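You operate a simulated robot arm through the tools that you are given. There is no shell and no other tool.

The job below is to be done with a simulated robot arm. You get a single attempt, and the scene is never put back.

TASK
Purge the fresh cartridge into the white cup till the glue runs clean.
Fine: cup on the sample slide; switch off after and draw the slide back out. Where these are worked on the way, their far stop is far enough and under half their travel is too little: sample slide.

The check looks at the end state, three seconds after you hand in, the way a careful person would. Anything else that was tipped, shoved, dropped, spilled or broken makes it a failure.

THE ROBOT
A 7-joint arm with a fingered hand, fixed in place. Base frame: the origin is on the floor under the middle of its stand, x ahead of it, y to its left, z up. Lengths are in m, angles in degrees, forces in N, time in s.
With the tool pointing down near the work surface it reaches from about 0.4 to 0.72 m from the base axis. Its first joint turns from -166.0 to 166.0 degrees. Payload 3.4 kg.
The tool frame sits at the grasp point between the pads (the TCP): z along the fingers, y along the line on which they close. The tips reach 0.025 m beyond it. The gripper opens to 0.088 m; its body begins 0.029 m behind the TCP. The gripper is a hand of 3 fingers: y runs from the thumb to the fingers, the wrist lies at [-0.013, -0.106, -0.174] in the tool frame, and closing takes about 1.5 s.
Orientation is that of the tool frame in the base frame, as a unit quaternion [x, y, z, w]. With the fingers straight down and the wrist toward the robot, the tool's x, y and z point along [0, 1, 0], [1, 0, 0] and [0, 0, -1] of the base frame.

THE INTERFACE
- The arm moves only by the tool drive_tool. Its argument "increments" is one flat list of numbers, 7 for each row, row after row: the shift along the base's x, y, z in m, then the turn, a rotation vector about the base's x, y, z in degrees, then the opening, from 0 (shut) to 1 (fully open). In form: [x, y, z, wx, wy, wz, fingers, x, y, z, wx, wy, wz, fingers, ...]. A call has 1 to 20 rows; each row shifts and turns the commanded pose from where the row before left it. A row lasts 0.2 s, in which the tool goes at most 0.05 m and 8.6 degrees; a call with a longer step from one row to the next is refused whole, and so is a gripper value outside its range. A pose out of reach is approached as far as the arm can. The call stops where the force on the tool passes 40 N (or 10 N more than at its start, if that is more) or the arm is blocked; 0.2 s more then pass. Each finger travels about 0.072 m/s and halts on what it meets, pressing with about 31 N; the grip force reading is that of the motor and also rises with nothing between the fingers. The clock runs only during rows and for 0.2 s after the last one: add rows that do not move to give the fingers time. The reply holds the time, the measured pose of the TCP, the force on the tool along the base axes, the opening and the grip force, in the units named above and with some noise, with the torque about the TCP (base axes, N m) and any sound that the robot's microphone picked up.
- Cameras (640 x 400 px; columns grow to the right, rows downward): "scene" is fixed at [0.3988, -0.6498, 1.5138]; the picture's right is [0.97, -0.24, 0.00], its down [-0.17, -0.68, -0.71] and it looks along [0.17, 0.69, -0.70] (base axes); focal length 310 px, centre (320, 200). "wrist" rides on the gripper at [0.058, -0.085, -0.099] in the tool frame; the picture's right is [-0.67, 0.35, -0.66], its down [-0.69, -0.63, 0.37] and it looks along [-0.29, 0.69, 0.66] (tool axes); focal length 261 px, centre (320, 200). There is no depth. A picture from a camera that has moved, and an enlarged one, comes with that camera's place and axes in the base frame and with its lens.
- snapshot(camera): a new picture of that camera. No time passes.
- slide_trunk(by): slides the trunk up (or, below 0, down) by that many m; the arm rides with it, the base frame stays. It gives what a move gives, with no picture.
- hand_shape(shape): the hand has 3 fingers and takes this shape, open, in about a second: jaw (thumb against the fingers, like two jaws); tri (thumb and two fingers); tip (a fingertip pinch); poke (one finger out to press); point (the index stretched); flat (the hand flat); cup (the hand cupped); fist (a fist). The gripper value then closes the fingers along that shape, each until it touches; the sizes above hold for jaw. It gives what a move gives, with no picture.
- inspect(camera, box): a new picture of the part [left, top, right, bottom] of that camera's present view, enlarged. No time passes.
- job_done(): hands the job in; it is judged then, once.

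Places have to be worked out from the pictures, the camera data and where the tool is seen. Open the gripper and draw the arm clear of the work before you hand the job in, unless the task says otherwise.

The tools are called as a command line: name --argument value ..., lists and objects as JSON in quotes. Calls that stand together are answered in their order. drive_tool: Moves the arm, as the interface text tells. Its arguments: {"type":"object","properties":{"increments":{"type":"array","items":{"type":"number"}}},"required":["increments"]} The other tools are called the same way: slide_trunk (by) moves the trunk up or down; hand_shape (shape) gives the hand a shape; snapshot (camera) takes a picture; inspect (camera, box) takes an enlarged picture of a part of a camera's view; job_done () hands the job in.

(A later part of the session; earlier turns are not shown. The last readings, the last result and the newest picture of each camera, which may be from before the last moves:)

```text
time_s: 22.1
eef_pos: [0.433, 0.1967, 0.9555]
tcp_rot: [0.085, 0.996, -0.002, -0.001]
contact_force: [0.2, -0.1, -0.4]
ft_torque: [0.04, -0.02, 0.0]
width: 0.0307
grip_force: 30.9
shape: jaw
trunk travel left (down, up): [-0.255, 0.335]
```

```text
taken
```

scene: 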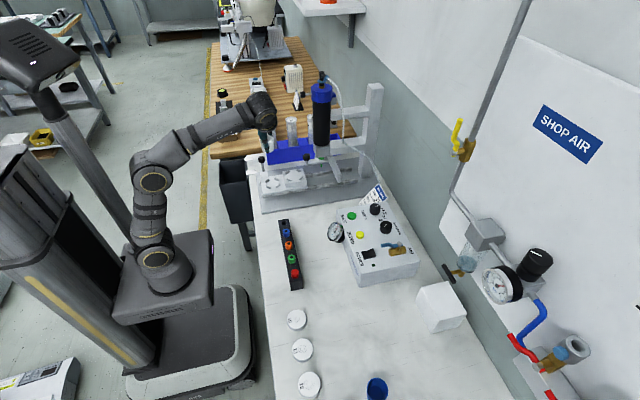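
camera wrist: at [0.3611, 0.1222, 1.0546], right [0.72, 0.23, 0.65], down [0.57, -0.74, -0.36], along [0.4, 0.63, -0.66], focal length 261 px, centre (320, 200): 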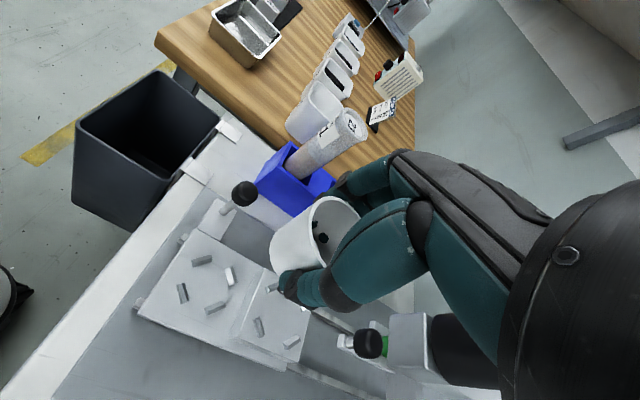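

I'm above the station, so I zoom the wrist view to measure the station ridges and the knob again from here.

inspect --camera "wrist" --box '[120, 170, 420, 390]'

inspect --camera "wrist" --box '[130, 220, 270, 340]'

```text
1.82 times, centred on (270, 280) of wrist
camera zoom: at [0.3611, 0.1222, 1.0546], right [0.72, 0.23, 0.65], down [0.57, -0.74, -0.36], along [0.4, 0.63, -0.66], focal length 474 px, centre (411, 54)
```

zoom: 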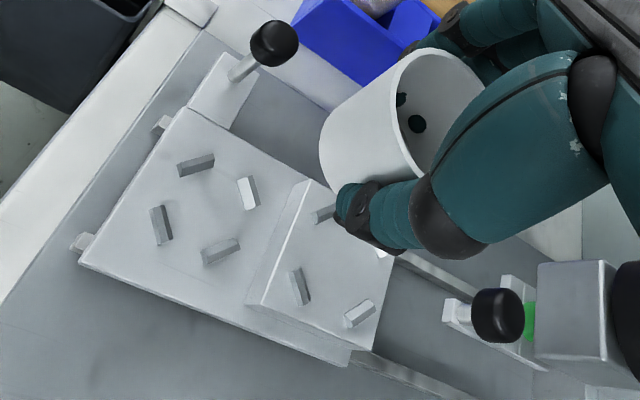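

```text
3.33 times, centred on (200, 280) of wrist
camera zoom: at [0.3611, 0.1222, 1.0546], right [0.72, 0.23, 0.65], down [0.57, -0.74, -0.36], along [0.4, 0.63, -0.66], focal length 869 px, centre (720, -67)
```

zoom: 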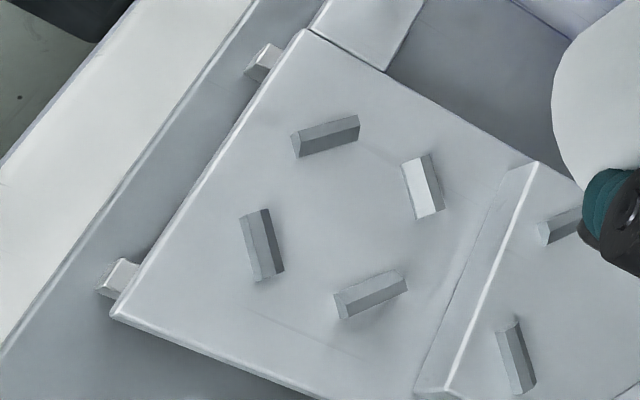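

The station centre measures (0.434, 0.1995), and the cup axis is within 2 mm of the TCP. I turn to yaw 70°, so the fingers pass between the knob and the block, centre the cup and lower it to about 2 cm above the plate.

drive_tool --increments '[0.001, 0.0015, -0.03, 0, 0, -5, 0.2, 0.001, 0.001, -0.03, 0, 0, -5, 0.2, 0, 0, -0.03, 0, 0, 0, 0.2, 0, 0, -0.03, 0, 0, 0, 0.2, 0, 0, -0.01, 0, 0, 0, 0.2, 0, 0, 0, 0, 0, 0, 0.2]'

snapshot --camera "wrist"

inspect --camera "scene" --box '[240, 100, 360, 200]'

```text
time_s: 23.4
eef_pos: [0.4327, 0.2007, 0.8255]
tcp_rot: [0.173, 0.985, -0.002, -0.001]
contact_force: [0.1, 0.5, 0.4]
ft_torque: [0.0, 0.0, 0.01]
width: 0.0303
grip_force: 30.6
shape: jaw
trunk travel left (down, up): [-0.255, 0.335]
```

```text
taken
camera wrist: at [0.3512, 0.1395, 0.9237], right [0.75, 0.1, 0.65], down [0.43, -0.83, -0.36], along [0.5, 0.55, -0.66], focal length 261 px, centre (320, 200)
```

wrist: 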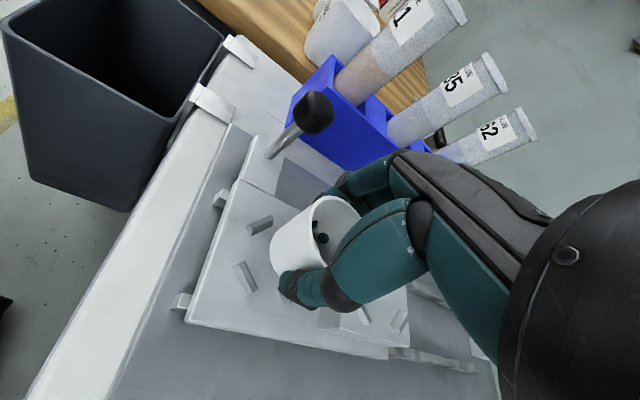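

```text
4.00 times, centred on (300, 150) of scene
camera zoom: at [0.3988, -0.6498, 1.5138], right [0.97, -0.24, 0.0], down [-0.17, -0.68, -0.71], along [0.17, 0.69, -0.7], focal length 1240 px, centre (400, 400)
```

zoom: 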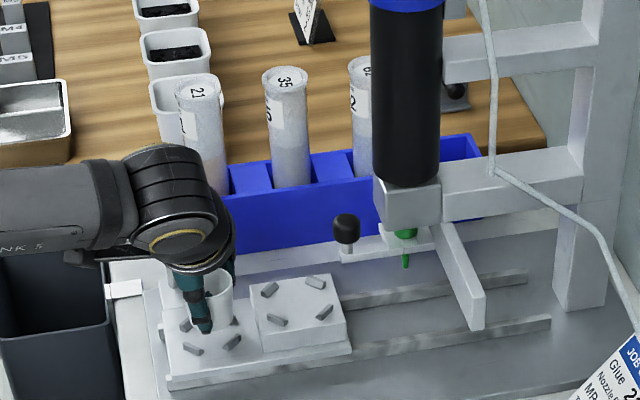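

The cup hovers over the station, clear of knob and block. I zoom in to compare the cup base with the ridges.

inspect --camera "wrist" --box '[180, 170, 420, 360]'

inspect --camera "scene" --box '[270, 155, 330, 200]'

```text
2.11 times, centred on (300, 265) of wrist
camera zoom: at [0.3512, 0.1395, 0.9237], right [0.75, 0.1, 0.65], down [0.43, -0.83, -0.36], along [0.5, 0.55, -0.66], focal length 549 px, centre (362, 63)
```

zoom: 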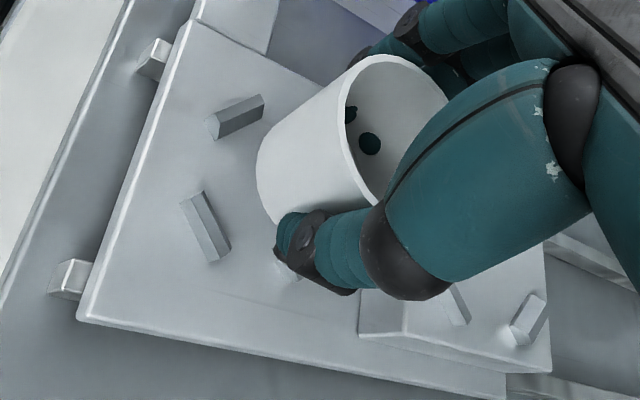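

```text
8.89 times, centred on (300, 178) of scene
camera zoom: at [0.3988, -0.6498, 1.5138], right [0.97, -0.24, 0.0], down [-0.17, -0.68, -0.71], along [0.17, 0.69, -0.7], focal length 2754 px, centre (498, 400)
```

zoom: 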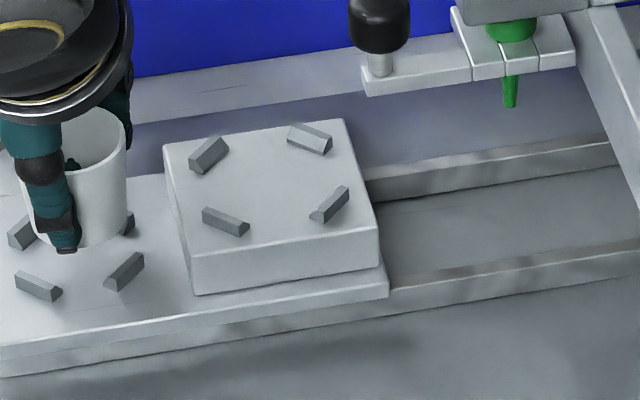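

The cup looks well centred over the station at (0.4337, 0.2004). I lower another 13 mm and check the base against the ridges.

drive_tool --increments '[0.001, -0.0005, -0.007, 0, 0, 0, 0.2, 0, 0, -0.006, 0, 0, 0, 0.2, 0, 0, 0, 0, 0, 0, 0.2]'

inspect --camera "wrist" --box '[200, 180, 400, 330]'

inspect --camera "scene" --box '[255, 155, 315, 200]'

```text
time_s: 24.2
eef_pos: [0.4335, 0.1998, 0.8109]
tcp_rot: [0.173, 0.985, -0.002, 0.0]
contact_force: [0.3, -1.1, -0.3]
ft_torque: [-0.03, 0.0, 0.03]
width: 0.0309
grip_force: 31.3
shape: jaw
trunk travel left (down, up): [-0.255, 0.335]
```

```text
2.67 times, centred on (300, 255) of wrist
camera zoom: at [0.3515, 0.1384, 0.9106], right [0.75, 0.1, 0.65], down [0.43, -0.83, -0.36], along [0.5, 0.55, -0.66], focal length 695 px, centre (373, 53)
```

zoom: 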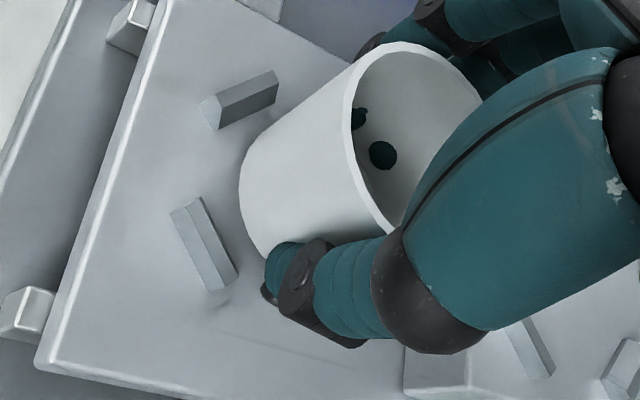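

```text
8.89 times, centred on (285, 178) of scene
camera zoom: at [0.3988, -0.6498, 1.5138], right [0.97, -0.24, 0.0], down [-0.17, -0.68, -0.71], along [0.17, 0.69, -0.7], focal length 2754 px, centre (631, 400)
```

zoom: 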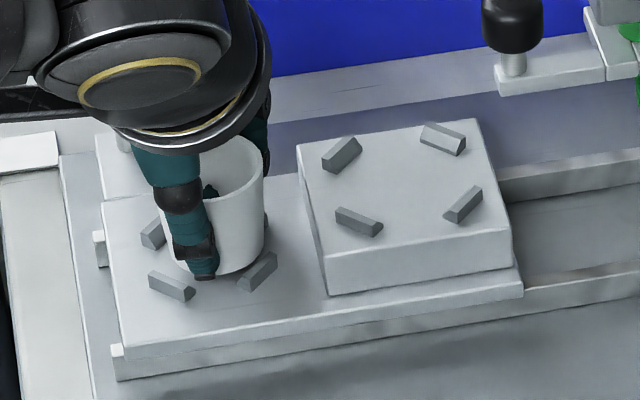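

The base sits inside the ring of ridges in both views. I lower in small steps until it touches.

drive_tool --increments '[0, 0, -0.002, 0, 0, 0, 0.2, 0, 0, -0.002, 0, 0, 0, 0.2, 0, 0, 0, 0, 0, 0, 0.2]'

inspect --camera "scene" --box '[255, 155, 315, 200]'

```text
time_s: 25.1
eef_pos: [0.4352, 0.1986, 0.8079]
tcp_rot: [0.173, 0.985, -0.001, 0.0]
contact_force: [-2.6, 2.5, 4.3]
ft_torque: [0.01, 0.02, -0.01]
width: 0.0304
grip_force: 31.0
shape: jaw
trunk travel left (down, up): [-0.255, 0.335]
```

```text
8.89 times, centred on (285, 178) of scene
camera zoom: at [0.3988, -0.6498, 1.5138], right [0.97, -0.24, 0.0], down [-0.17, -0.68, -0.71], along [0.17, 0.69, -0.7], focal length 2754 px, centre (631, 400)
```

zoom: 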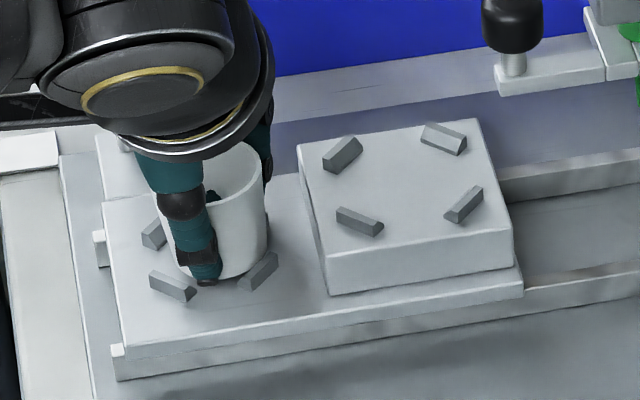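

A light contact pushes toward -x/+y, so the base touches the +x/-y ridge. I shift back 1.5 mm each way and lower again.

drive_tool --increments '[-0.0015, 0.0015, 0.001, 0, 0, 0, 0.2, 0, 0, -0.001, 0, 0, 0, 0.2, 0, 0, -0.0015, 0, 0, 0, 0.2, 0, 0, 0, 0, 0, 0, 0.2]'

inspect --camera "scene" --box '[255, 155, 315, 200]'

inspect --camera "wrist" --box '[200, 180, 400, 330]'

```text
time_s: 26.1
eef_pos: [0.434, 0.1985, 0.807]
tcp_rot: [0.173, 0.985, -0.001, 0.002]
contact_force: [-0.3, 1.2, 9.7]
ft_torque: [0.12, -0.14, 0.01]
width: 0.031
grip_force: 30.6
shape: jaw
trunk travel left (down, up): [-0.255, 0.335]
```

```text
8.89 times, centred on (285, 178) of scene
camera zoom: at [0.3988, -0.6498, 1.5138], right [0.97, -0.24, 0.0], down [-0.17, -0.68, -0.71], along [0.17, 0.69, -0.7], focal length 2754 px, centre (631, 400)
```

zoom: 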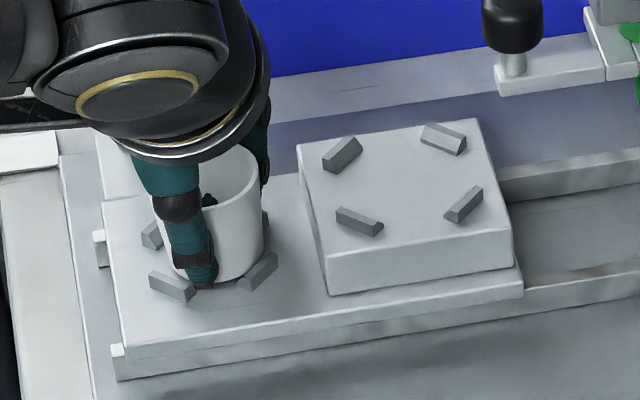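

```text
2.67 times, centred on (300, 255) of wrist
camera zoom: at [0.3506, 0.1384, 0.906], right [0.75, 0.1, 0.66], down [0.43, -0.83, -0.36], along [0.5, 0.55, -0.66], focal length 695 px, centre (373, 53)
```

zoom: 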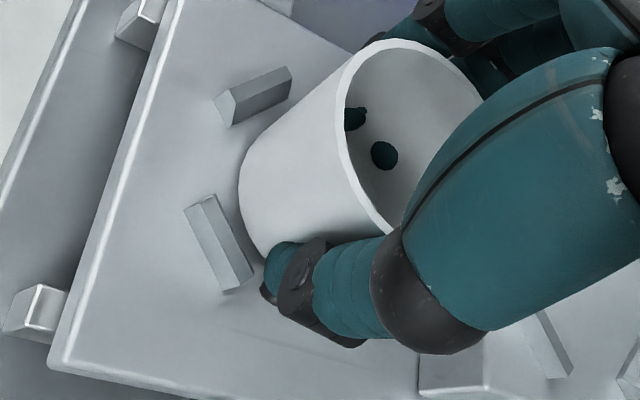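

Contact is now straight down (about 10 N) at TCP z 0.807, as predicted for the base on the plate. I open the fingers gently.

drive_tool --increments '[0, 0, 0.001, 0, 0, 0, 0.35, 0, 0, 0, 0, 0, 0, 0.4, 0, 0, 0, 0, 0, 0, 0.45, 0, 0, 0, 0, 0, 0, 0.5, 0, 0, 0, 0, 0, 0, 0.5]'

inspect --camera "scene" --box '[255, 155, 315, 200]'

inspect --camera "wrist" --box '[200, 180, 400, 330]'

```text
time_s: 27.2
eef_pos: [0.4331, 0.1984, 0.8076]
tcp_rot: [0.173, 0.985, -0.001, 0.0]
contact_force: [-0.3, -1.5, 4.8]
ft_torque: [0.06, -0.11, -0.02]
width: 0.0426
grip_force: 0.0
shape: jaw
trunk travel left (down, up): [-0.255, 0.335]
```

```text
8.89 times, centred on (285, 178) of scene
camera zoom: at [0.3988, -0.6498, 1.5138], right [0.97, -0.24, 0.0], down [-0.17, -0.68, -0.71], along [0.17, 0.69, -0.7], focal length 2754 px, centre (631, 400)
```

zoom: 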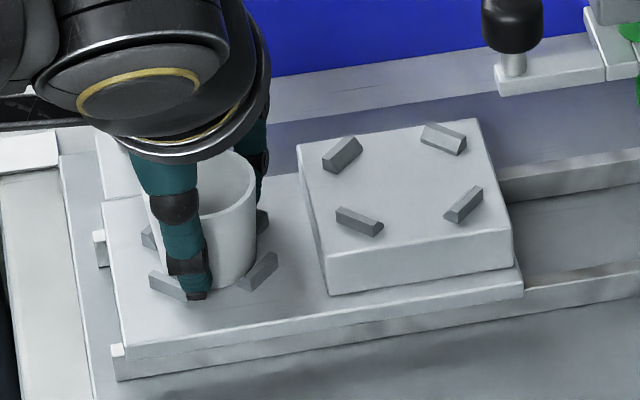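

```text
2.67 times, centred on (300, 255) of wrist
camera zoom: at [0.3509, 0.1386, 0.9067], right [0.75, 0.1, 0.65], down [0.43, -0.83, -0.36], along [0.5, 0.55, -0.66], focal length 695 px, centre (373, 53)
```

zoom: 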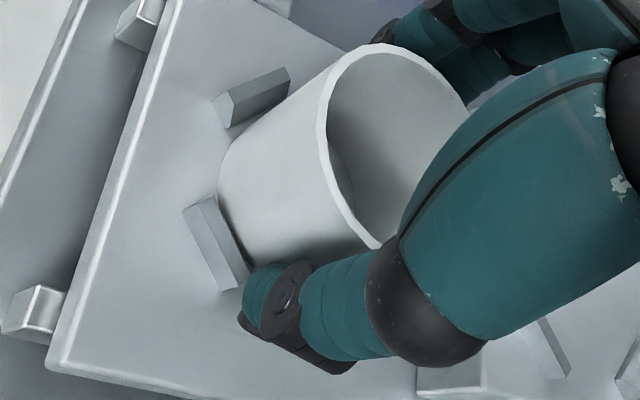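

The cup dropped about 4 mm into its nest when released, so it now sits between the ridges. I open wider, then rise straight up.

drive_tool --increments '[0, 0, 0.001, 0, 0, 0, 0.57, 0, 0, 0.002, 0, 0, 0, 0.65, 0, 0, 0.002, 0, 0, 0, 0.7, 0, 0, 0, 0, 0, 0, 0.7]'

inspect --camera "wrist" --box '[200, 180, 400, 330]'

```text
time_s: 28.2
eef_pos: [0.4341, 0.1994, 0.8134]
tcp_rot: [0.172, 0.985, -0.002, 0.0]
contact_force: [0.6, 0.1, 0.6]
ft_torque: [0.0, -0.01, 0.01]
width: 0.0615
grip_force: 0.1
shape: jaw
trunk travel left (down, up): [-0.255, 0.335]
```

```text
2.67 times, centred on (300, 255) of wrist
camera zoom: at [0.3517, 0.1392, 0.9113], right [0.75, 0.1, 0.65], down [0.43, -0.83, -0.36], along [0.5, 0.55, -0.66], focal length 695 px, centre (373, 53)
```

zoom: 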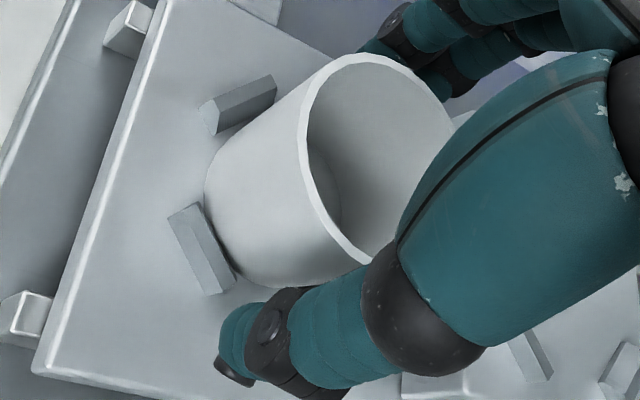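

No contact forces remain and the cup stands free. I rise straight up and look down at it.

drive_tool --increments '[0, 0, 0.01, 0, 0, 0, 0.7, 0, 0, 0.02, 0, 0, 0, 0.75, 0, 0, 0.03, 0, 0, 0, 0.75, 0, 0, 0.04, 0, 0, 0, 0.75, 0, 0, 0.04, 0, 0, 0, 0.75, 0, 0, 0, 0, 0, 0, 0.75]'

snapshot --camera "wrist"

inspect --camera "scene" --box '[255, 145, 335, 200]'

```text
time_s: 29.6
eef_pos: [0.4335, 0.201, 0.9531]
tcp_rot: [0.173, 0.985, -0.001, -0.001]
contact_force: [0.4, 0.0, 1.6]
ft_torque: [0.01, -0.01, 0.01]
width: 0.0659
grip_force: 0.2
shape: jaw
trunk travel left (down, up): [-0.255, 0.335]
```

```text
taken
camera wrist: at [0.351, 0.1399, 1.0522], right [0.75, 0.1, 0.65], down [0.43, -0.83, -0.36], along [0.5, 0.55, -0.66], focal length 261 px, centre (320, 200)
```

wrist: 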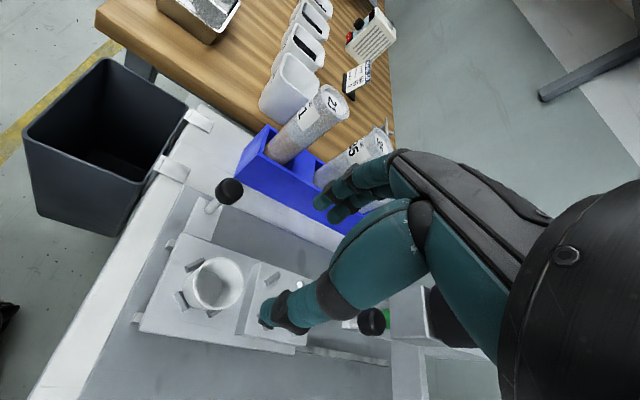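

```text
7.27 times, centred on (295, 172) of scene
camera zoom: at [0.3988, -0.6498, 1.5138], right [0.97, -0.24, 0.0], down [-0.17, -0.68, -0.71], along [0.17, 0.69, -0.7], focal length 2254 px, centre (502, 400)
```

zoom: 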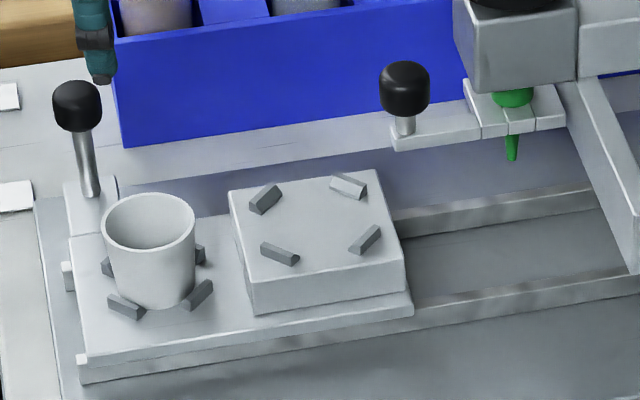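

The cup is seated properly in the low nest, with its rim a few mm under the nozzle-tip height. Next I turn the hand to yaw 0 and bring it above the slide's handle knob at (0.4095, 0.2776).

drive_tool --increments '[-0.003, 0.008, 0, 0, 0, -7.8, 0.75, -0.003, 0.008, 0, 0, 0, -7.8, 0.75, -0.003, 0.008, 0, 0, 0, -7.8, 0.75, -0.003, 0.009, 0, 0, 0, -7.8, 0.75, -0.003, 0.009, 0, 0, 0, -7.8, 0.75, -0.003, 0.009, 0, 0, 0, -7.8, 0.75, -0.002, 0.009, 0, 0, 0, -7.8, 0.75, -0.002, 0.009, 0, 0, 0, -7.8, 0.75, -0.002, 0.0076, 0, 0, 0, -7.8, 0.75, 0, 0, 0, 0, 0, 0, 0.75]'

snapshot --camera "wrist"

inspect --camera "scene" --box '[240, 100, 360, 200]'

```text
time_s: 31.9
eef_pos: [0.4078, 0.2766, 0.9529]
tcp_rot: [0.708, 0.706, -0.001, -0.001]
contact_force: [-0.6, -0.3, 0.2]
ft_torque: [0.04, 0.02, 0.01]
width: 0.0655
grip_force: 0.0
shape: jaw
trunk travel left (down, up): [-0.255, 0.335]
```

```text
taken
camera wrist: at [0.3242, 0.3341, 1.0503], right [0.35, -0.67, 0.65], down [-0.63, -0.68, -0.36], along [0.69, -0.29, -0.66], focal length 261 px, centre (320, 200)
```

wrist: 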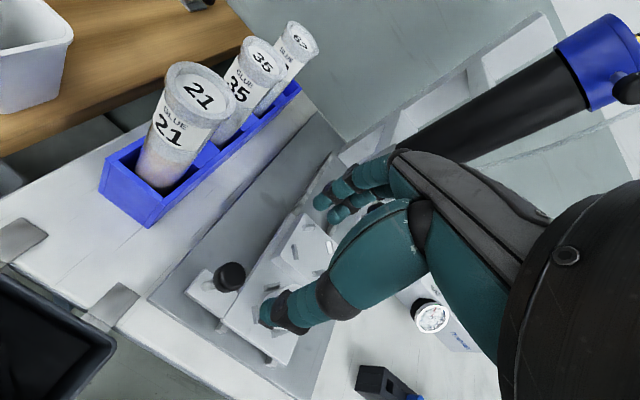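

```text
4.00 times, centred on (300, 150) of scene
camera zoom: at [0.3988, -0.6498, 1.5138], right [0.97, -0.24, 0.0], down [-0.17, -0.68, -0.71], along [0.17, 0.69, -0.7], focal length 1240 px, centre (400, 400)
```

zoom: 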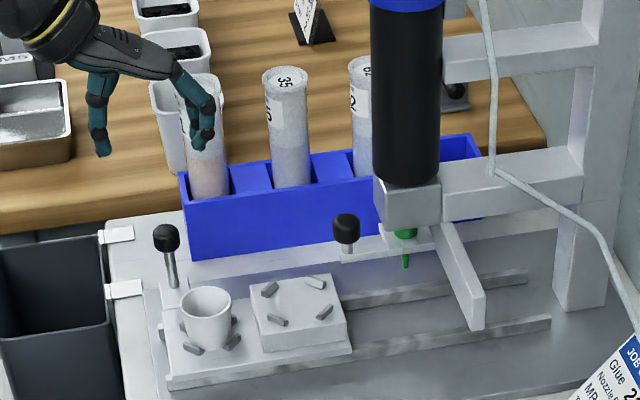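

The knob re-measures at (0.411, 0.278). I centre over it and lower the open hand around it.

drive_tool --increments '[0.002, 0.001, -0.03, 0, 0, 0, 0.75, 0, 0, -0.03, 0, 0, 0, 0.75, 0, 0, -0.03, 0, 0, 0, 0.75, 0, 0, -0.02, 0, 0, 0, 0.75, 0, 0, 0, 0, 0, 0, 0.75]'

inspect --camera "wrist" --box '[200, 160, 400, 330]'

inspect --camera "scene" --box '[240, 100, 360, 200]'

```text
time_s: 33.0
eef_pos: [0.4128, 0.2774, 0.8427]
tcp_rot: [0.707, 0.707, -0.002, -0.001]
contact_force: [-0.3, 0.0, 0.7]
ft_torque: [0.0, -0.01, -0.02]
width: 0.0657
grip_force: 0.1
shape: jaw
trunk travel left (down, up): [-0.255, 0.335]
```

```text
2.35 times, centred on (300, 245) of wrist
camera zoom: at [0.3292, 0.3352, 0.9408], right [0.35, -0.67, 0.65], down [-0.63, -0.68, -0.36], along [0.69, -0.29, -0.66], focal length 613 px, centre (367, 94)
```

zoom: 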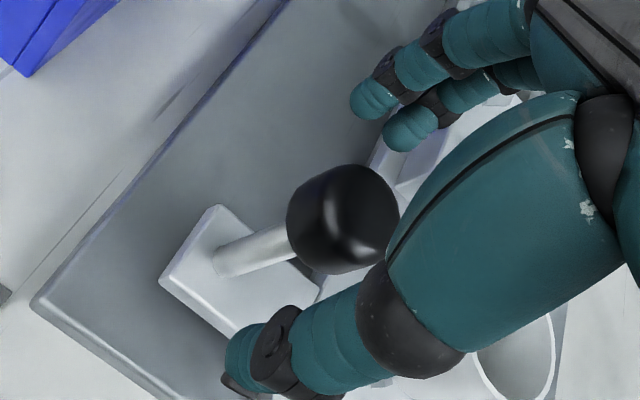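

```text
4.00 times, centred on (300, 150) of scene
camera zoom: at [0.3988, -0.6498, 1.5138], right [0.97, -0.24, 0.0], down [-0.17, -0.68, -0.71], along [0.17, 0.69, -0.7], focal length 1240 px, centre (400, 400)
```

zoom: 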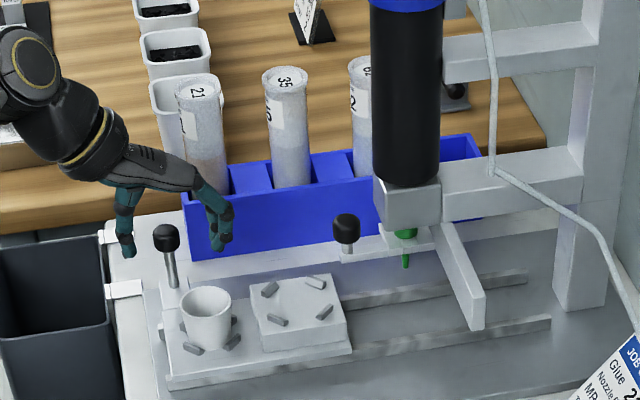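

The knob is between thumb and fingers. I lower 8 mm, narrow the opening, and push the slide gently toward the nozzle, part way.

drive_tool --increments '[0, 0, -0.008, 0, 0, 0, 0.6, 0, 0, 0, 0, 0, 0, 0.5, 0, 0, 0, 0, 0, 0, 0.45, 0.005, 0, 0, 0, 0, 0, 0.45, 0.01, 0, 0, 0, 0, 0, 0.45, 0.01, 0, 0, 0, 0, 0, 0.45, 0.01, 0, 0, 0, 0, 0, 0.45, 0.01, 0, 0, 0, 0, 0, 0.45, 0, 0, 0, 0, 0, 0, 0.45]'

inspect --camera "scene" --box '[240, 100, 360, 200]'

inspect --camera "wrist" --box '[200, 160, 400, 330]'

```text
time_s: 35.0
eef_pos: [0.4572, 0.2783, 0.8331]
tcp_rot: [0.707, 0.707, -0.001, -0.001]
contact_force: [-0.9, -0.9, 0.6]
ft_torque: [-0.02, 0.03, 0.01]
width: 0.0408
grip_force: 0.0
shape: jaw
trunk travel left (down, up): [-0.255, 0.335]
```

```text
4.00 times, centred on (300, 150) of scene
camera zoom: at [0.3988, -0.6498, 1.5138], right [0.97, -0.24, 0.0], down [-0.17, -0.68, -0.71], along [0.17, 0.69, -0.7], focal length 1240 px, centre (400, 400)
```

zoom: 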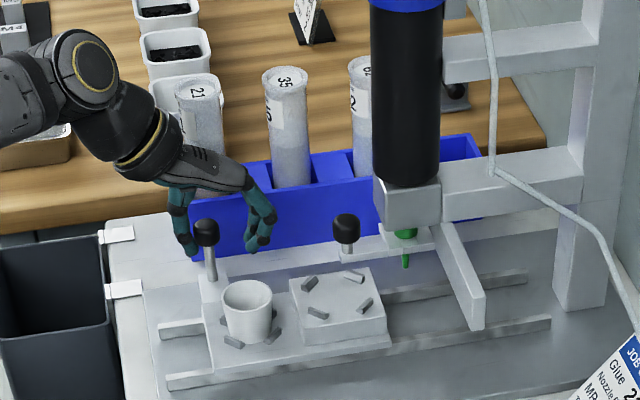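

```text
2.35 times, centred on (300, 245) of wrist
camera zoom: at [0.3732, 0.3365, 0.9325], right [0.35, -0.67, 0.65], down [-0.63, -0.68, -0.36], along [0.69, -0.29, -0.66], focal length 613 px, centre (367, 94)
```

zoom: 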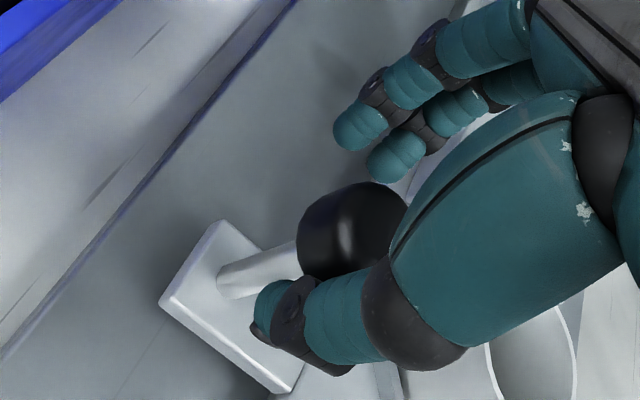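

The slide moves easily with the knob (about 37 mm so far). I push another 0.10 m.

drive_tool --increments '[0.01, 0, 0, 0, 0, 0, 0.45, 0.015, 0, 0, 0, 0, 0, 0.45, 0.015, 0, 0, 0, 0, 0, 0.45, 0.015, 0, 0, 0, 0, 0, 0.45, 0.015, 0, 0, 0, 0, 0, 0.45, 0.015, 0, 0, 0, 0, 0, 0.45, 0.01, 0, 0, 0, 0, 0, 0.45, 0.005, 0, 0, 0, 0, 0, 0.45, 0, 0, 0, 0, 0, 0, 0.45]'

inspect --camera "scene" --box '[260, 110, 360, 190]'

snapshot --camera "wrist"

```text
time_s: 37.0
eef_pos: [0.556, 0.2789, 0.8328]
tcp_rot: [0.708, 0.706, -0.001, -0.001]
contact_force: [-0.2, 0.2, 0.4]
ft_torque: [-0.03, -0.02, 0.0]
width: 0.0407
grip_force: 0.0
shape: jaw
trunk travel left (down, up): [-0.255, 0.335]
```

```text
5.00 times, centred on (310, 150) of scene
camera zoom: at [0.3988, -0.6498, 1.5138], right [0.97, -0.24, 0.0], down [-0.17, -0.68, -0.71], along [0.17, 0.69, -0.7], focal length 1549 px, centre (370, 450)
```

zoom: 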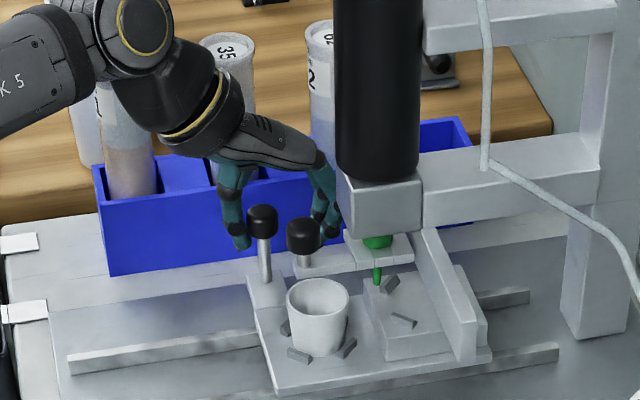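

```text
taken
camera wrist: at [0.4726, 0.3362, 0.9325], right [0.35, -0.67, 0.65], down [-0.63, -0.68, -0.36], along [0.69, -0.29, -0.66], focal length 261 px, centre (320, 200)
```

wrist: 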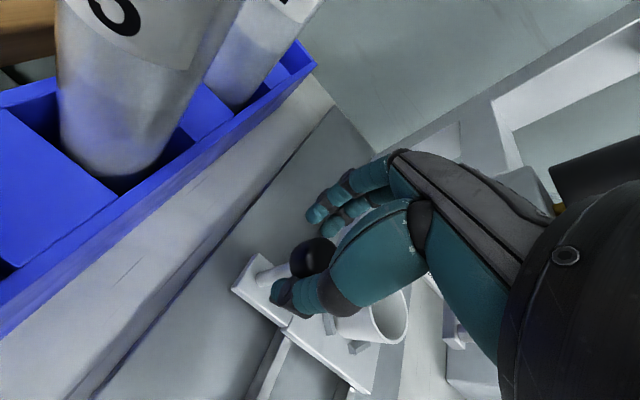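

The cup's leading rim is about to pass under the nozzle, and I estimate about 4–5 mm of clearance. I advance slowly by 22 mm and check.

drive_tool --increments '[0.005, 0, 0, 0, 0, 0, 0.45, 0.005, 0, 0, 0, 0, 0, 0.45, 0.006, 0, 0, 0, 0, 0, 0.45, 0.006, 0, 0, 0, 0, 0, 0.45, 0, 0, 0, 0, 0, 0, 0.45]'

inspect --camera "scene" --box '[290, 130, 360, 190]'

```text
time_s: 38.2
eef_pos: [0.5781, 0.277, 0.8342]
tcp_rot: [0.708, 0.706, -0.002, -0.002]
contact_force: [-0.3, 0.7, -0.6]
ft_torque: [0.01, 0.0, 0.0]
width: 0.0408
grip_force: 0.1
shape: jaw
trunk travel left (down, up): [-0.255, 0.335]
```

```text
6.67 times, centred on (325, 160) of scene
camera zoom: at [0.3988, -0.6498, 1.5138], right [0.97, -0.24, 0.0], down [-0.17, -0.68, -0.71], along [0.17, 0.69, -0.7], focal length 2066 px, centre (287, 467)
```

zoom: 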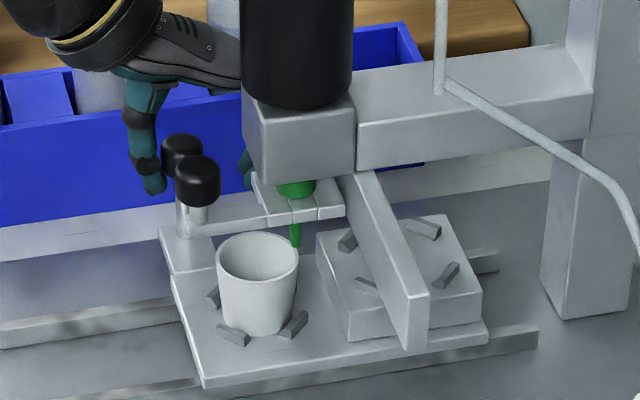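

The rim passes under the nozzle without contact, with about 20 mm left to go. I continue slowly toward the far stop.

drive_tool --increments '[0.005, 0, 0, 0, 0, 0, 0.45, 0.005, 0, 0, 0, 0, 0, 0.45, 0.004, 0, 0, 0, 0, 0, 0.45, 0.003, 0, 0, 0, 0, 0, 0.45, 0, 0, 0, 0, 0, 0, 0.45]'

inspect --camera "scene" --box '[290, 130, 360, 190]'

```text
time_s: 39.5
eef_pos: [0.5968, 0.2761, 0.8343]
tcp_rot: [0.708, 0.706, -0.001, -0.001]
contact_force: [-0.7, 0.2, 1.0]
ft_torque: [0.0, 0.0, -0.03]
width: 0.0399
grip_force: 0.1
shape: jaw
trunk travel left (down, up): [-0.255, 0.335]
```

```text
6.67 times, centred on (325, 160) of scene
camera zoom: at [0.3988, -0.6498, 1.5138], right [0.97, -0.24, 0.0], down [-0.17, -0.68, -0.71], along [0.17, 0.69, -0.7], focal length 2066 px, centre (287, 467)
```

zoom: 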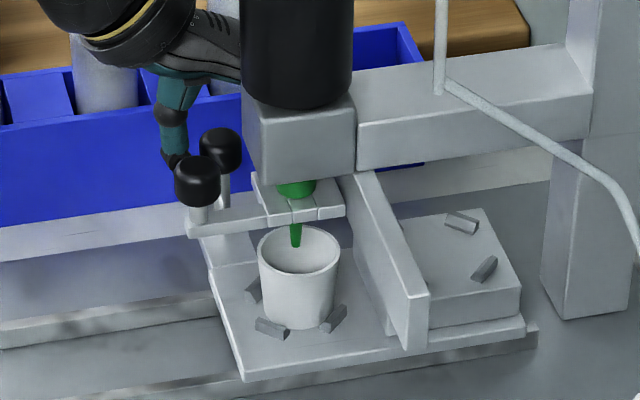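

The nozzle tip now points into the middle of the cup. I nudge a few mm more to see whether the far stop is reached.

drive_tool --increments '[0.002, 0, 0, 0, 0, 0, 0.45, 0.002, 0, 0, 0, 0, 0, 0.45, 0, 0, 0, 0, 0, 0, 0.45]'

inspect --camera "scene" --box '[290, 130, 360, 190]'

```text
time_s: 40.2
eef_pos: [0.5984, 0.2775, 0.8335]
tcp_rot: [0.708, 0.706, -0.001, -0.001]
contact_force: [0.1, -0.2, -1.0]
ft_torque: [-0.04, 0.02, 0.0]
width: 0.04
grip_force: 0.1
shape: jaw
trunk travel left (down, up): [-0.255, 0.335]
```

```text
6.67 times, centred on (325, 160) of scene
camera zoom: at [0.3988, -0.6498, 1.5138], right [0.97, -0.24, 0.0], down [-0.17, -0.68, -0.71], along [0.17, 0.69, -0.7], focal length 2066 px, centre (287, 467)
```

zoom: 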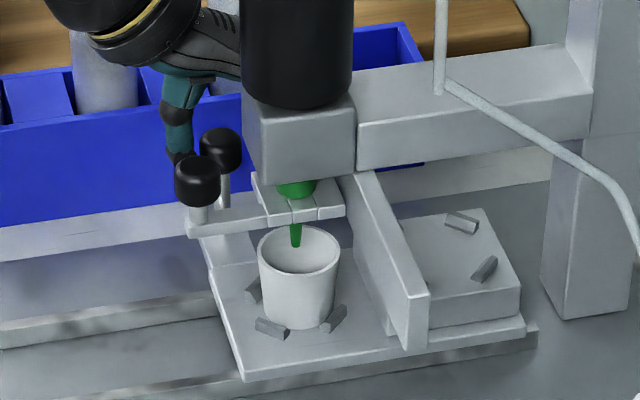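

The slide did not move further, so it is on its far stop with the cup under the nozzle. I centre the fingers off the knob and rise straight up.

drive_tool --increments '[-0.009, 0, 0, 0, 0, 0, 0.5, 0, 0, 0, 0, 0, 0, 0.6, 0, 0, 0.02, 0, 0, 0, 0.6, 0, 0, 0.03, 0, 0, 0, 0.6, 0, 0, 0.035, 0, 0, 0, 0.6, 0, 0, 0.035, 0, 0, 0, 0.6, 0, 0, 0, 0, 0, 0, 0.6]'

inspect --camera "scene" --box '[250, 80, 370, 190]'

```text
time_s: 41.9
eef_pos: [0.5694, 0.2667, 0.9266]
tcp_rot: [0.707, 0.707, -0.001, -0.002]
contact_force: [1.1, 0.3, 0.9]
ft_torque: [0.02, -0.01, 0.01]
width: 0.0523
grip_force: 0.0
shape: jaw
out of reach, approached as far as the arm can: row 5, 6
trunk travel left (down, up): [-0.255, 0.335]
```

```text
3.64 times, centred on (310, 135) of scene
camera zoom: at [0.3988, -0.6498, 1.5138], right [0.97, -0.24, 0.0], down [-0.17, -0.68, -0.71], along [0.17, 0.69, -0.7], focal length 1127 px, centre (356, 436)
```

zoom: 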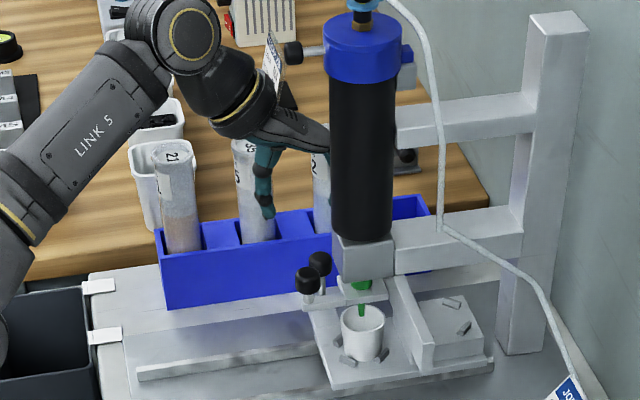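

The upward move hit the reach limit but stayed clear of everything. I back away toward -x and swing over toward the box.

drive_tool --increments '[-0.03, 0, 0, 0, 0, 0, 0.6, -0.03, 0, 0, 0, 0, 0, 0.6, -0.03, 0, 0.005, 0, 0, 0, 0.6, -0.03, 0, 0.005, 0, 0, 0, 0.6, -0.02, -0.01, 0.01, 0, 0, 0, 0.6, 0, -0.04, 0.01, 0, 0, 0, 0.6, 0, -0.04, 0, 0, 0, 0, 0.6, 0, -0.04, 0, 0, 0, 0, 0.6, 0, -0.04, 0, 0, 0, 0, 0.6, 0, -0.04, 0, 0, 0, 0, 0.6, 0, -0.04, 0, 0, 0, 0, 0.6, 0.01, -0.04, 0, 0, 0, 0, 0.6, 0.02, -0.04, 0, 0, 0, 0, 0.6, 0.02, -0.04, 0, 0, 0, 0, 0.6, 0.02, -0.03, 0, 0, 0, 0, 0.6, 0, 0, 0, 0, 0, 0, 0.6]'

snapshot --camera "scene"

snapshot --camera "wrist"

```text
time_s: 45.2
eef_pos: [0.5008, -0.1355, 0.9566]
tcp_rot: [0.707, 0.707, -0.001, -0.002]
contact_force: [0.2, 0.3, -0.3]
ft_torque: [-0.01, 0.03, -0.03]
width: 0.0523
grip_force: 0.0
shape: jaw
trunk travel left (down, up): [-0.255, 0.335]
```

```text
taken
```

scene: 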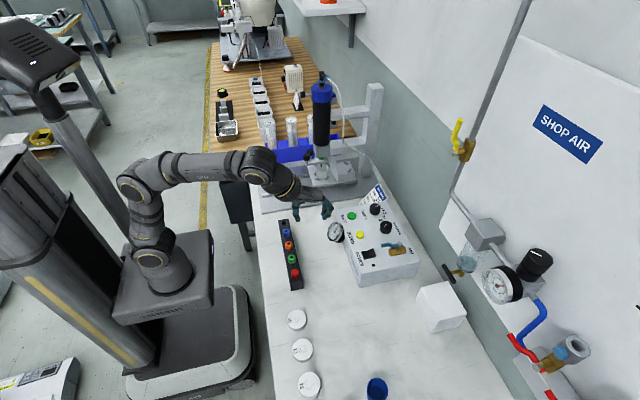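

```text
taken
camera wrist: at [0.4177, -0.0778, 1.0558], right [0.35, -0.67, 0.65], down [-0.63, -0.68, -0.36], along [0.69, -0.29, -0.66], focal length 261 px, centre (320, 200)
```

wrist: 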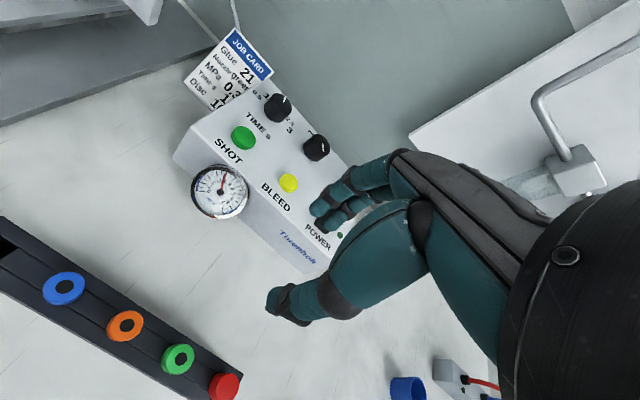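

I switch the hand to the poke shape here in free space and look at where the poking fingertip is. I also zoom on the gauge and the power switch.

hand_shape --shape "poke"

snapshot --camera "wrist"

inspect --camera "scene" --box '[260, 150, 380, 250]'

inspect --camera "wrist" --box '[180, 60, 340, 220]'

```text
time_s: 46.1
eef_pos: [0.5034, -0.1343, 0.9574]
tcp_rot: [0.708, 0.706, -0.002, -0.002]
contact_force: [-0.5, -0.1, -1.1]
ft_torque: [-0.01, -0.03, 0.02]
width: 0.0
grip_force: 0.1
shape: poke
trunk travel left (down, up): [-0.255, 0.335]
```

```text
taken
camera wrist: at [0.4175, -0.0773, 1.0559], right [0.35, -0.67, 0.65], down [-0.63, -0.68, -0.36], along [0.69, -0.29, -0.66], focal length 261 px, centre (320, 200)
```

wrist: 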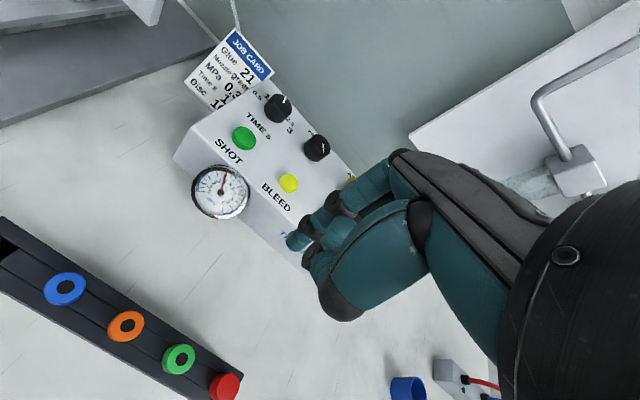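

```text
4.00 times, centred on (320, 200) of scene
camera zoom: at [0.3988, -0.6498, 1.5138], right [0.97, -0.24, 0.0], down [-0.17, -0.68, -0.71], along [0.17, 0.69, -0.7], focal length 1240 px, centre (320, 200)
```

zoom: 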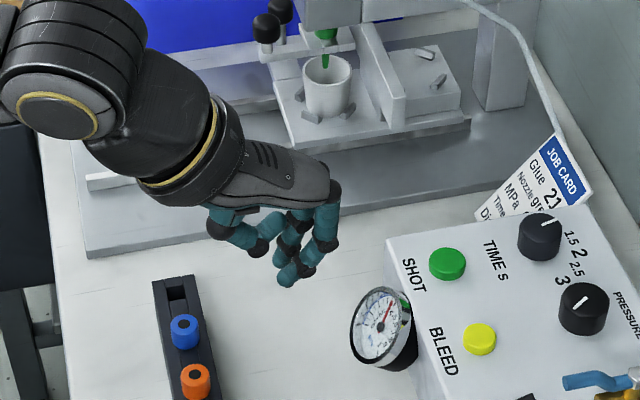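

```text
2.50 times, centred on (260, 140) of wrist
camera zoom: at [0.4175, -0.0773, 1.0559], right [0.35, -0.67, 0.65], down [-0.63, -0.68, -0.36], along [0.69, -0.29, -0.66], focal length 652 px, centre (470, 350)
```

zoom: 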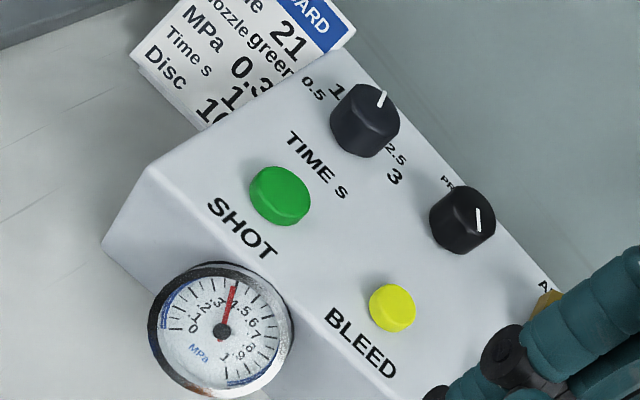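

The poke shape is formed, so I zoom in on the fingertip to find its position relative to the TCP.

inspect --camera "wrist" --box '[260, 160, 420, 330]'

inspect --camera "scene" --box '[280, 185, 340, 235]'

```text
2.35 times, centred on (340, 245) of wrist
camera zoom: at [0.4175, -0.0773, 1.0559], right [0.35, -0.67, 0.65], down [-0.63, -0.68, -0.36], along [0.69, -0.29, -0.66], focal length 613 px, centre (273, 94)
```

zoom: 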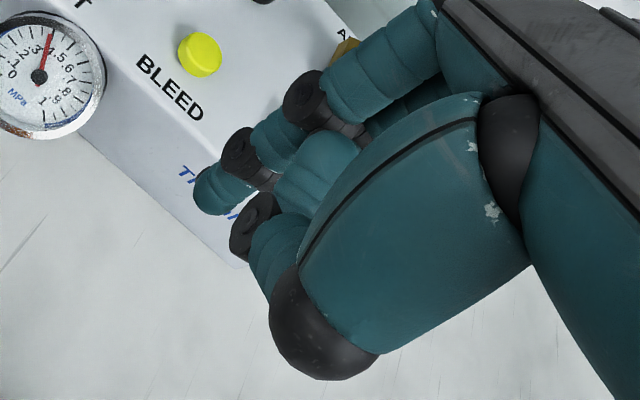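

```text
8.00 times, centred on (310, 210) of scene
camera zoom: at [0.3988, -0.6498, 1.5138], right [0.97, -0.24, 0.0], down [-0.17, -0.68, -0.71], along [0.17, 0.69, -0.7], focal length 2479 px, centre (400, 120)
```

zoom: 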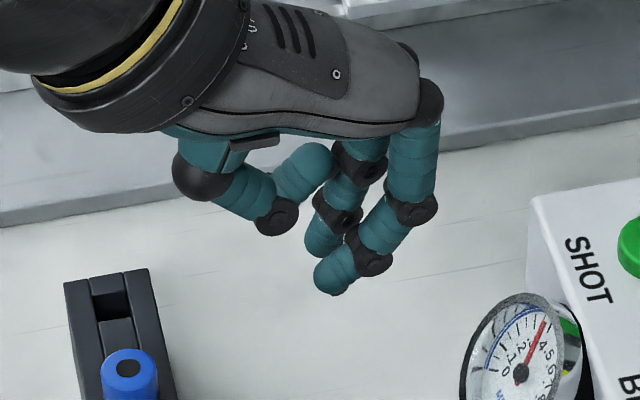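

Both fingers look half-bent, so I test what the gripper value does in this shape, opening fully first.

drive_tool --increments '[0, 0, 0, 0, 0, 0, 1, 0, 0, 0, 0, 0, 0, 1, 0, 0, 0, 0, 0, 0, 1, 0, 0, 0, 0, 0, 0, 1]'

inspect --camera "scene" --box '[280, 185, 340, 235]'

inspect --camera "wrist" --box '[260, 160, 420, 330]'

```text
time_s: 47.1
eef_pos: [0.5011, -0.1342, 0.9566]
tcp_rot: [0.707, 0.707, -0.002, -0.002]
contact_force: [0.2, 0.4, -0.3]
ft_torque: [-0.02, -0.01, 0.01]
width: 0.0
grip_force: 0.1
shape: poke
trunk travel left (down, up): [-0.255, 0.335]
```

```text
8.00 times, centred on (310, 210) of scene
camera zoom: at [0.3988, -0.6498, 1.5138], right [0.97, -0.24, 0.0], down [-0.17, -0.68, -0.71], along [0.17, 0.69, -0.7], focal length 2479 px, centre (400, 120)
```

zoom: 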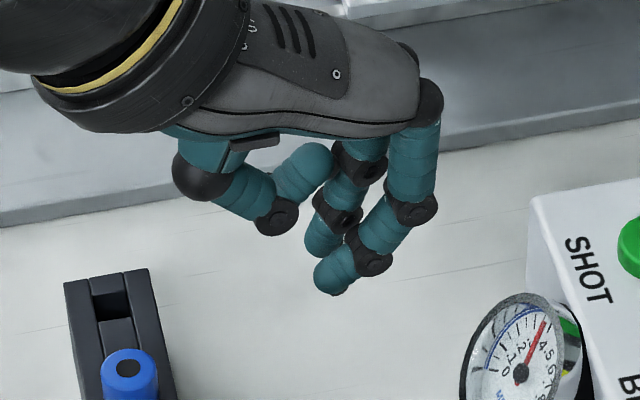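

```text
2.35 times, centred on (340, 245) of wrist
camera zoom: at [0.4175, -0.0773, 1.0559], right [0.35, -0.67, 0.65], down [-0.63, -0.68, -0.36], along [0.69, -0.29, -0.66], focal length 613 px, centre (273, 94)
```

zoom: 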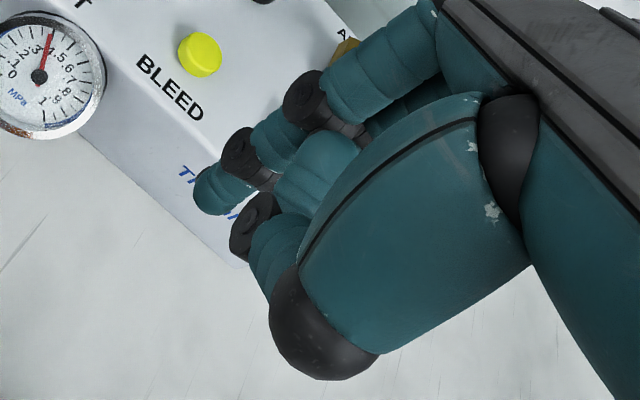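

In poke both fingers appear bent with similar tip heights. I try the "point" shape to compare.

hand_shape --shape "point"

inspect --camera "scene" --box '[280, 185, 360, 245]'

inspect --camera "wrist" --box '[220, 130, 420, 330]'

```text
time_s: 48.0
eef_pos: [0.5022, -0.1347, 0.9569]
tcp_rot: [0.708, 0.706, -0.001, -0.002]
contact_force: [-0.3, -0.3, 0.7]
ft_torque: [0.03, 0.02, 0.02]
width: 0.0
grip_force: 0.1
shape: point
trunk travel left (down, up): [-0.255, 0.335]
```

```text
6.67 times, centred on (320, 215) of scene
camera zoom: at [0.3988, -0.6498, 1.5138], right [0.97, -0.24, 0.0], down [-0.17, -0.68, -0.71], along [0.17, 0.69, -0.7], focal length 2066 px, centre (320, 100)
```

zoom: 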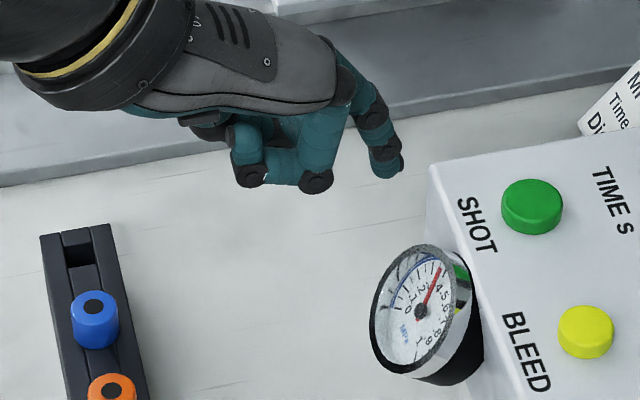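

```text
2.00 times, centred on (320, 230) of wrist
camera zoom: at [0.4175, -0.0773, 1.0559], right [0.35, -0.67, 0.65], down [-0.63, -0.68, -0.36], along [0.69, -0.29, -0.66], focal length 521 px, centre (320, 140)
```

zoom: 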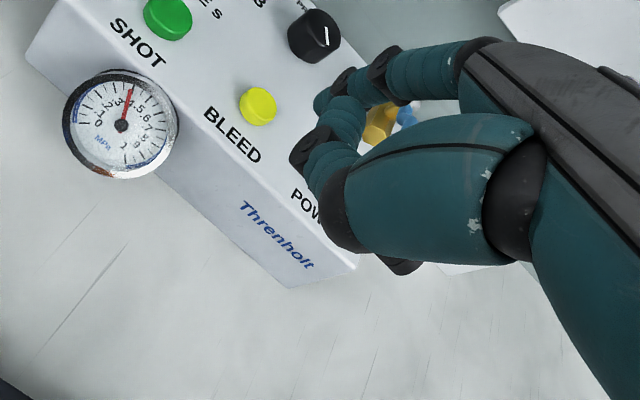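

In "point" the index reaches about 55 mm ahead of the TCP and well below the curled fingers, which is good for pressing. I zoom on the rocker to see which end stands up.

inspect --camera "scene" --box '[358, 242, 384, 268]'

inspect --camera "scene" --box '[340, 205, 400, 270]'

```text
15.38 times, centred on (371, 255) of scene
camera zoom: at [0.3988, -0.6498, 1.5138], right [0.97, -0.24, 0.0], down [-0.17, -0.68, -0.71], along [0.17, 0.69, -0.7], focal length 4767 px, centre (-465, -646)
```

zoom: 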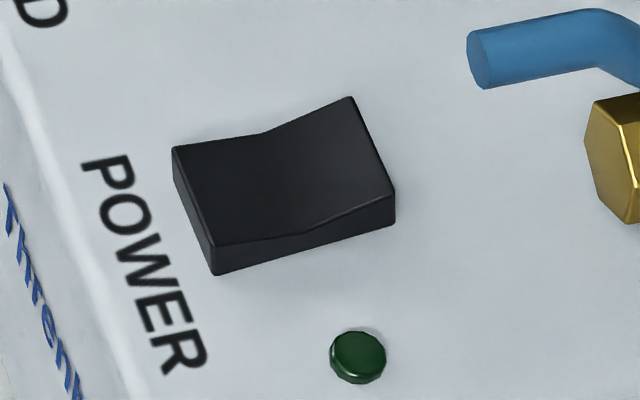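

```text
6.15 times, centred on (370, 238) of scene
camera zoom: at [0.3988, -0.6498, 1.5138], right [0.97, -0.24, 0.0], down [-0.17, -0.68, -0.71], along [0.17, 0.69, -0.7], focal length 1907 px, centre (12, -31)
```

zoom: 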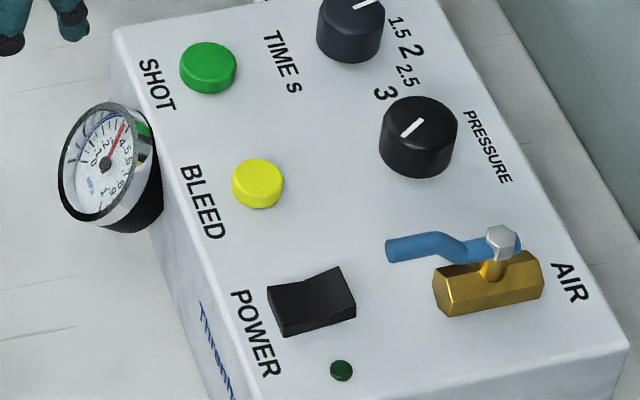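

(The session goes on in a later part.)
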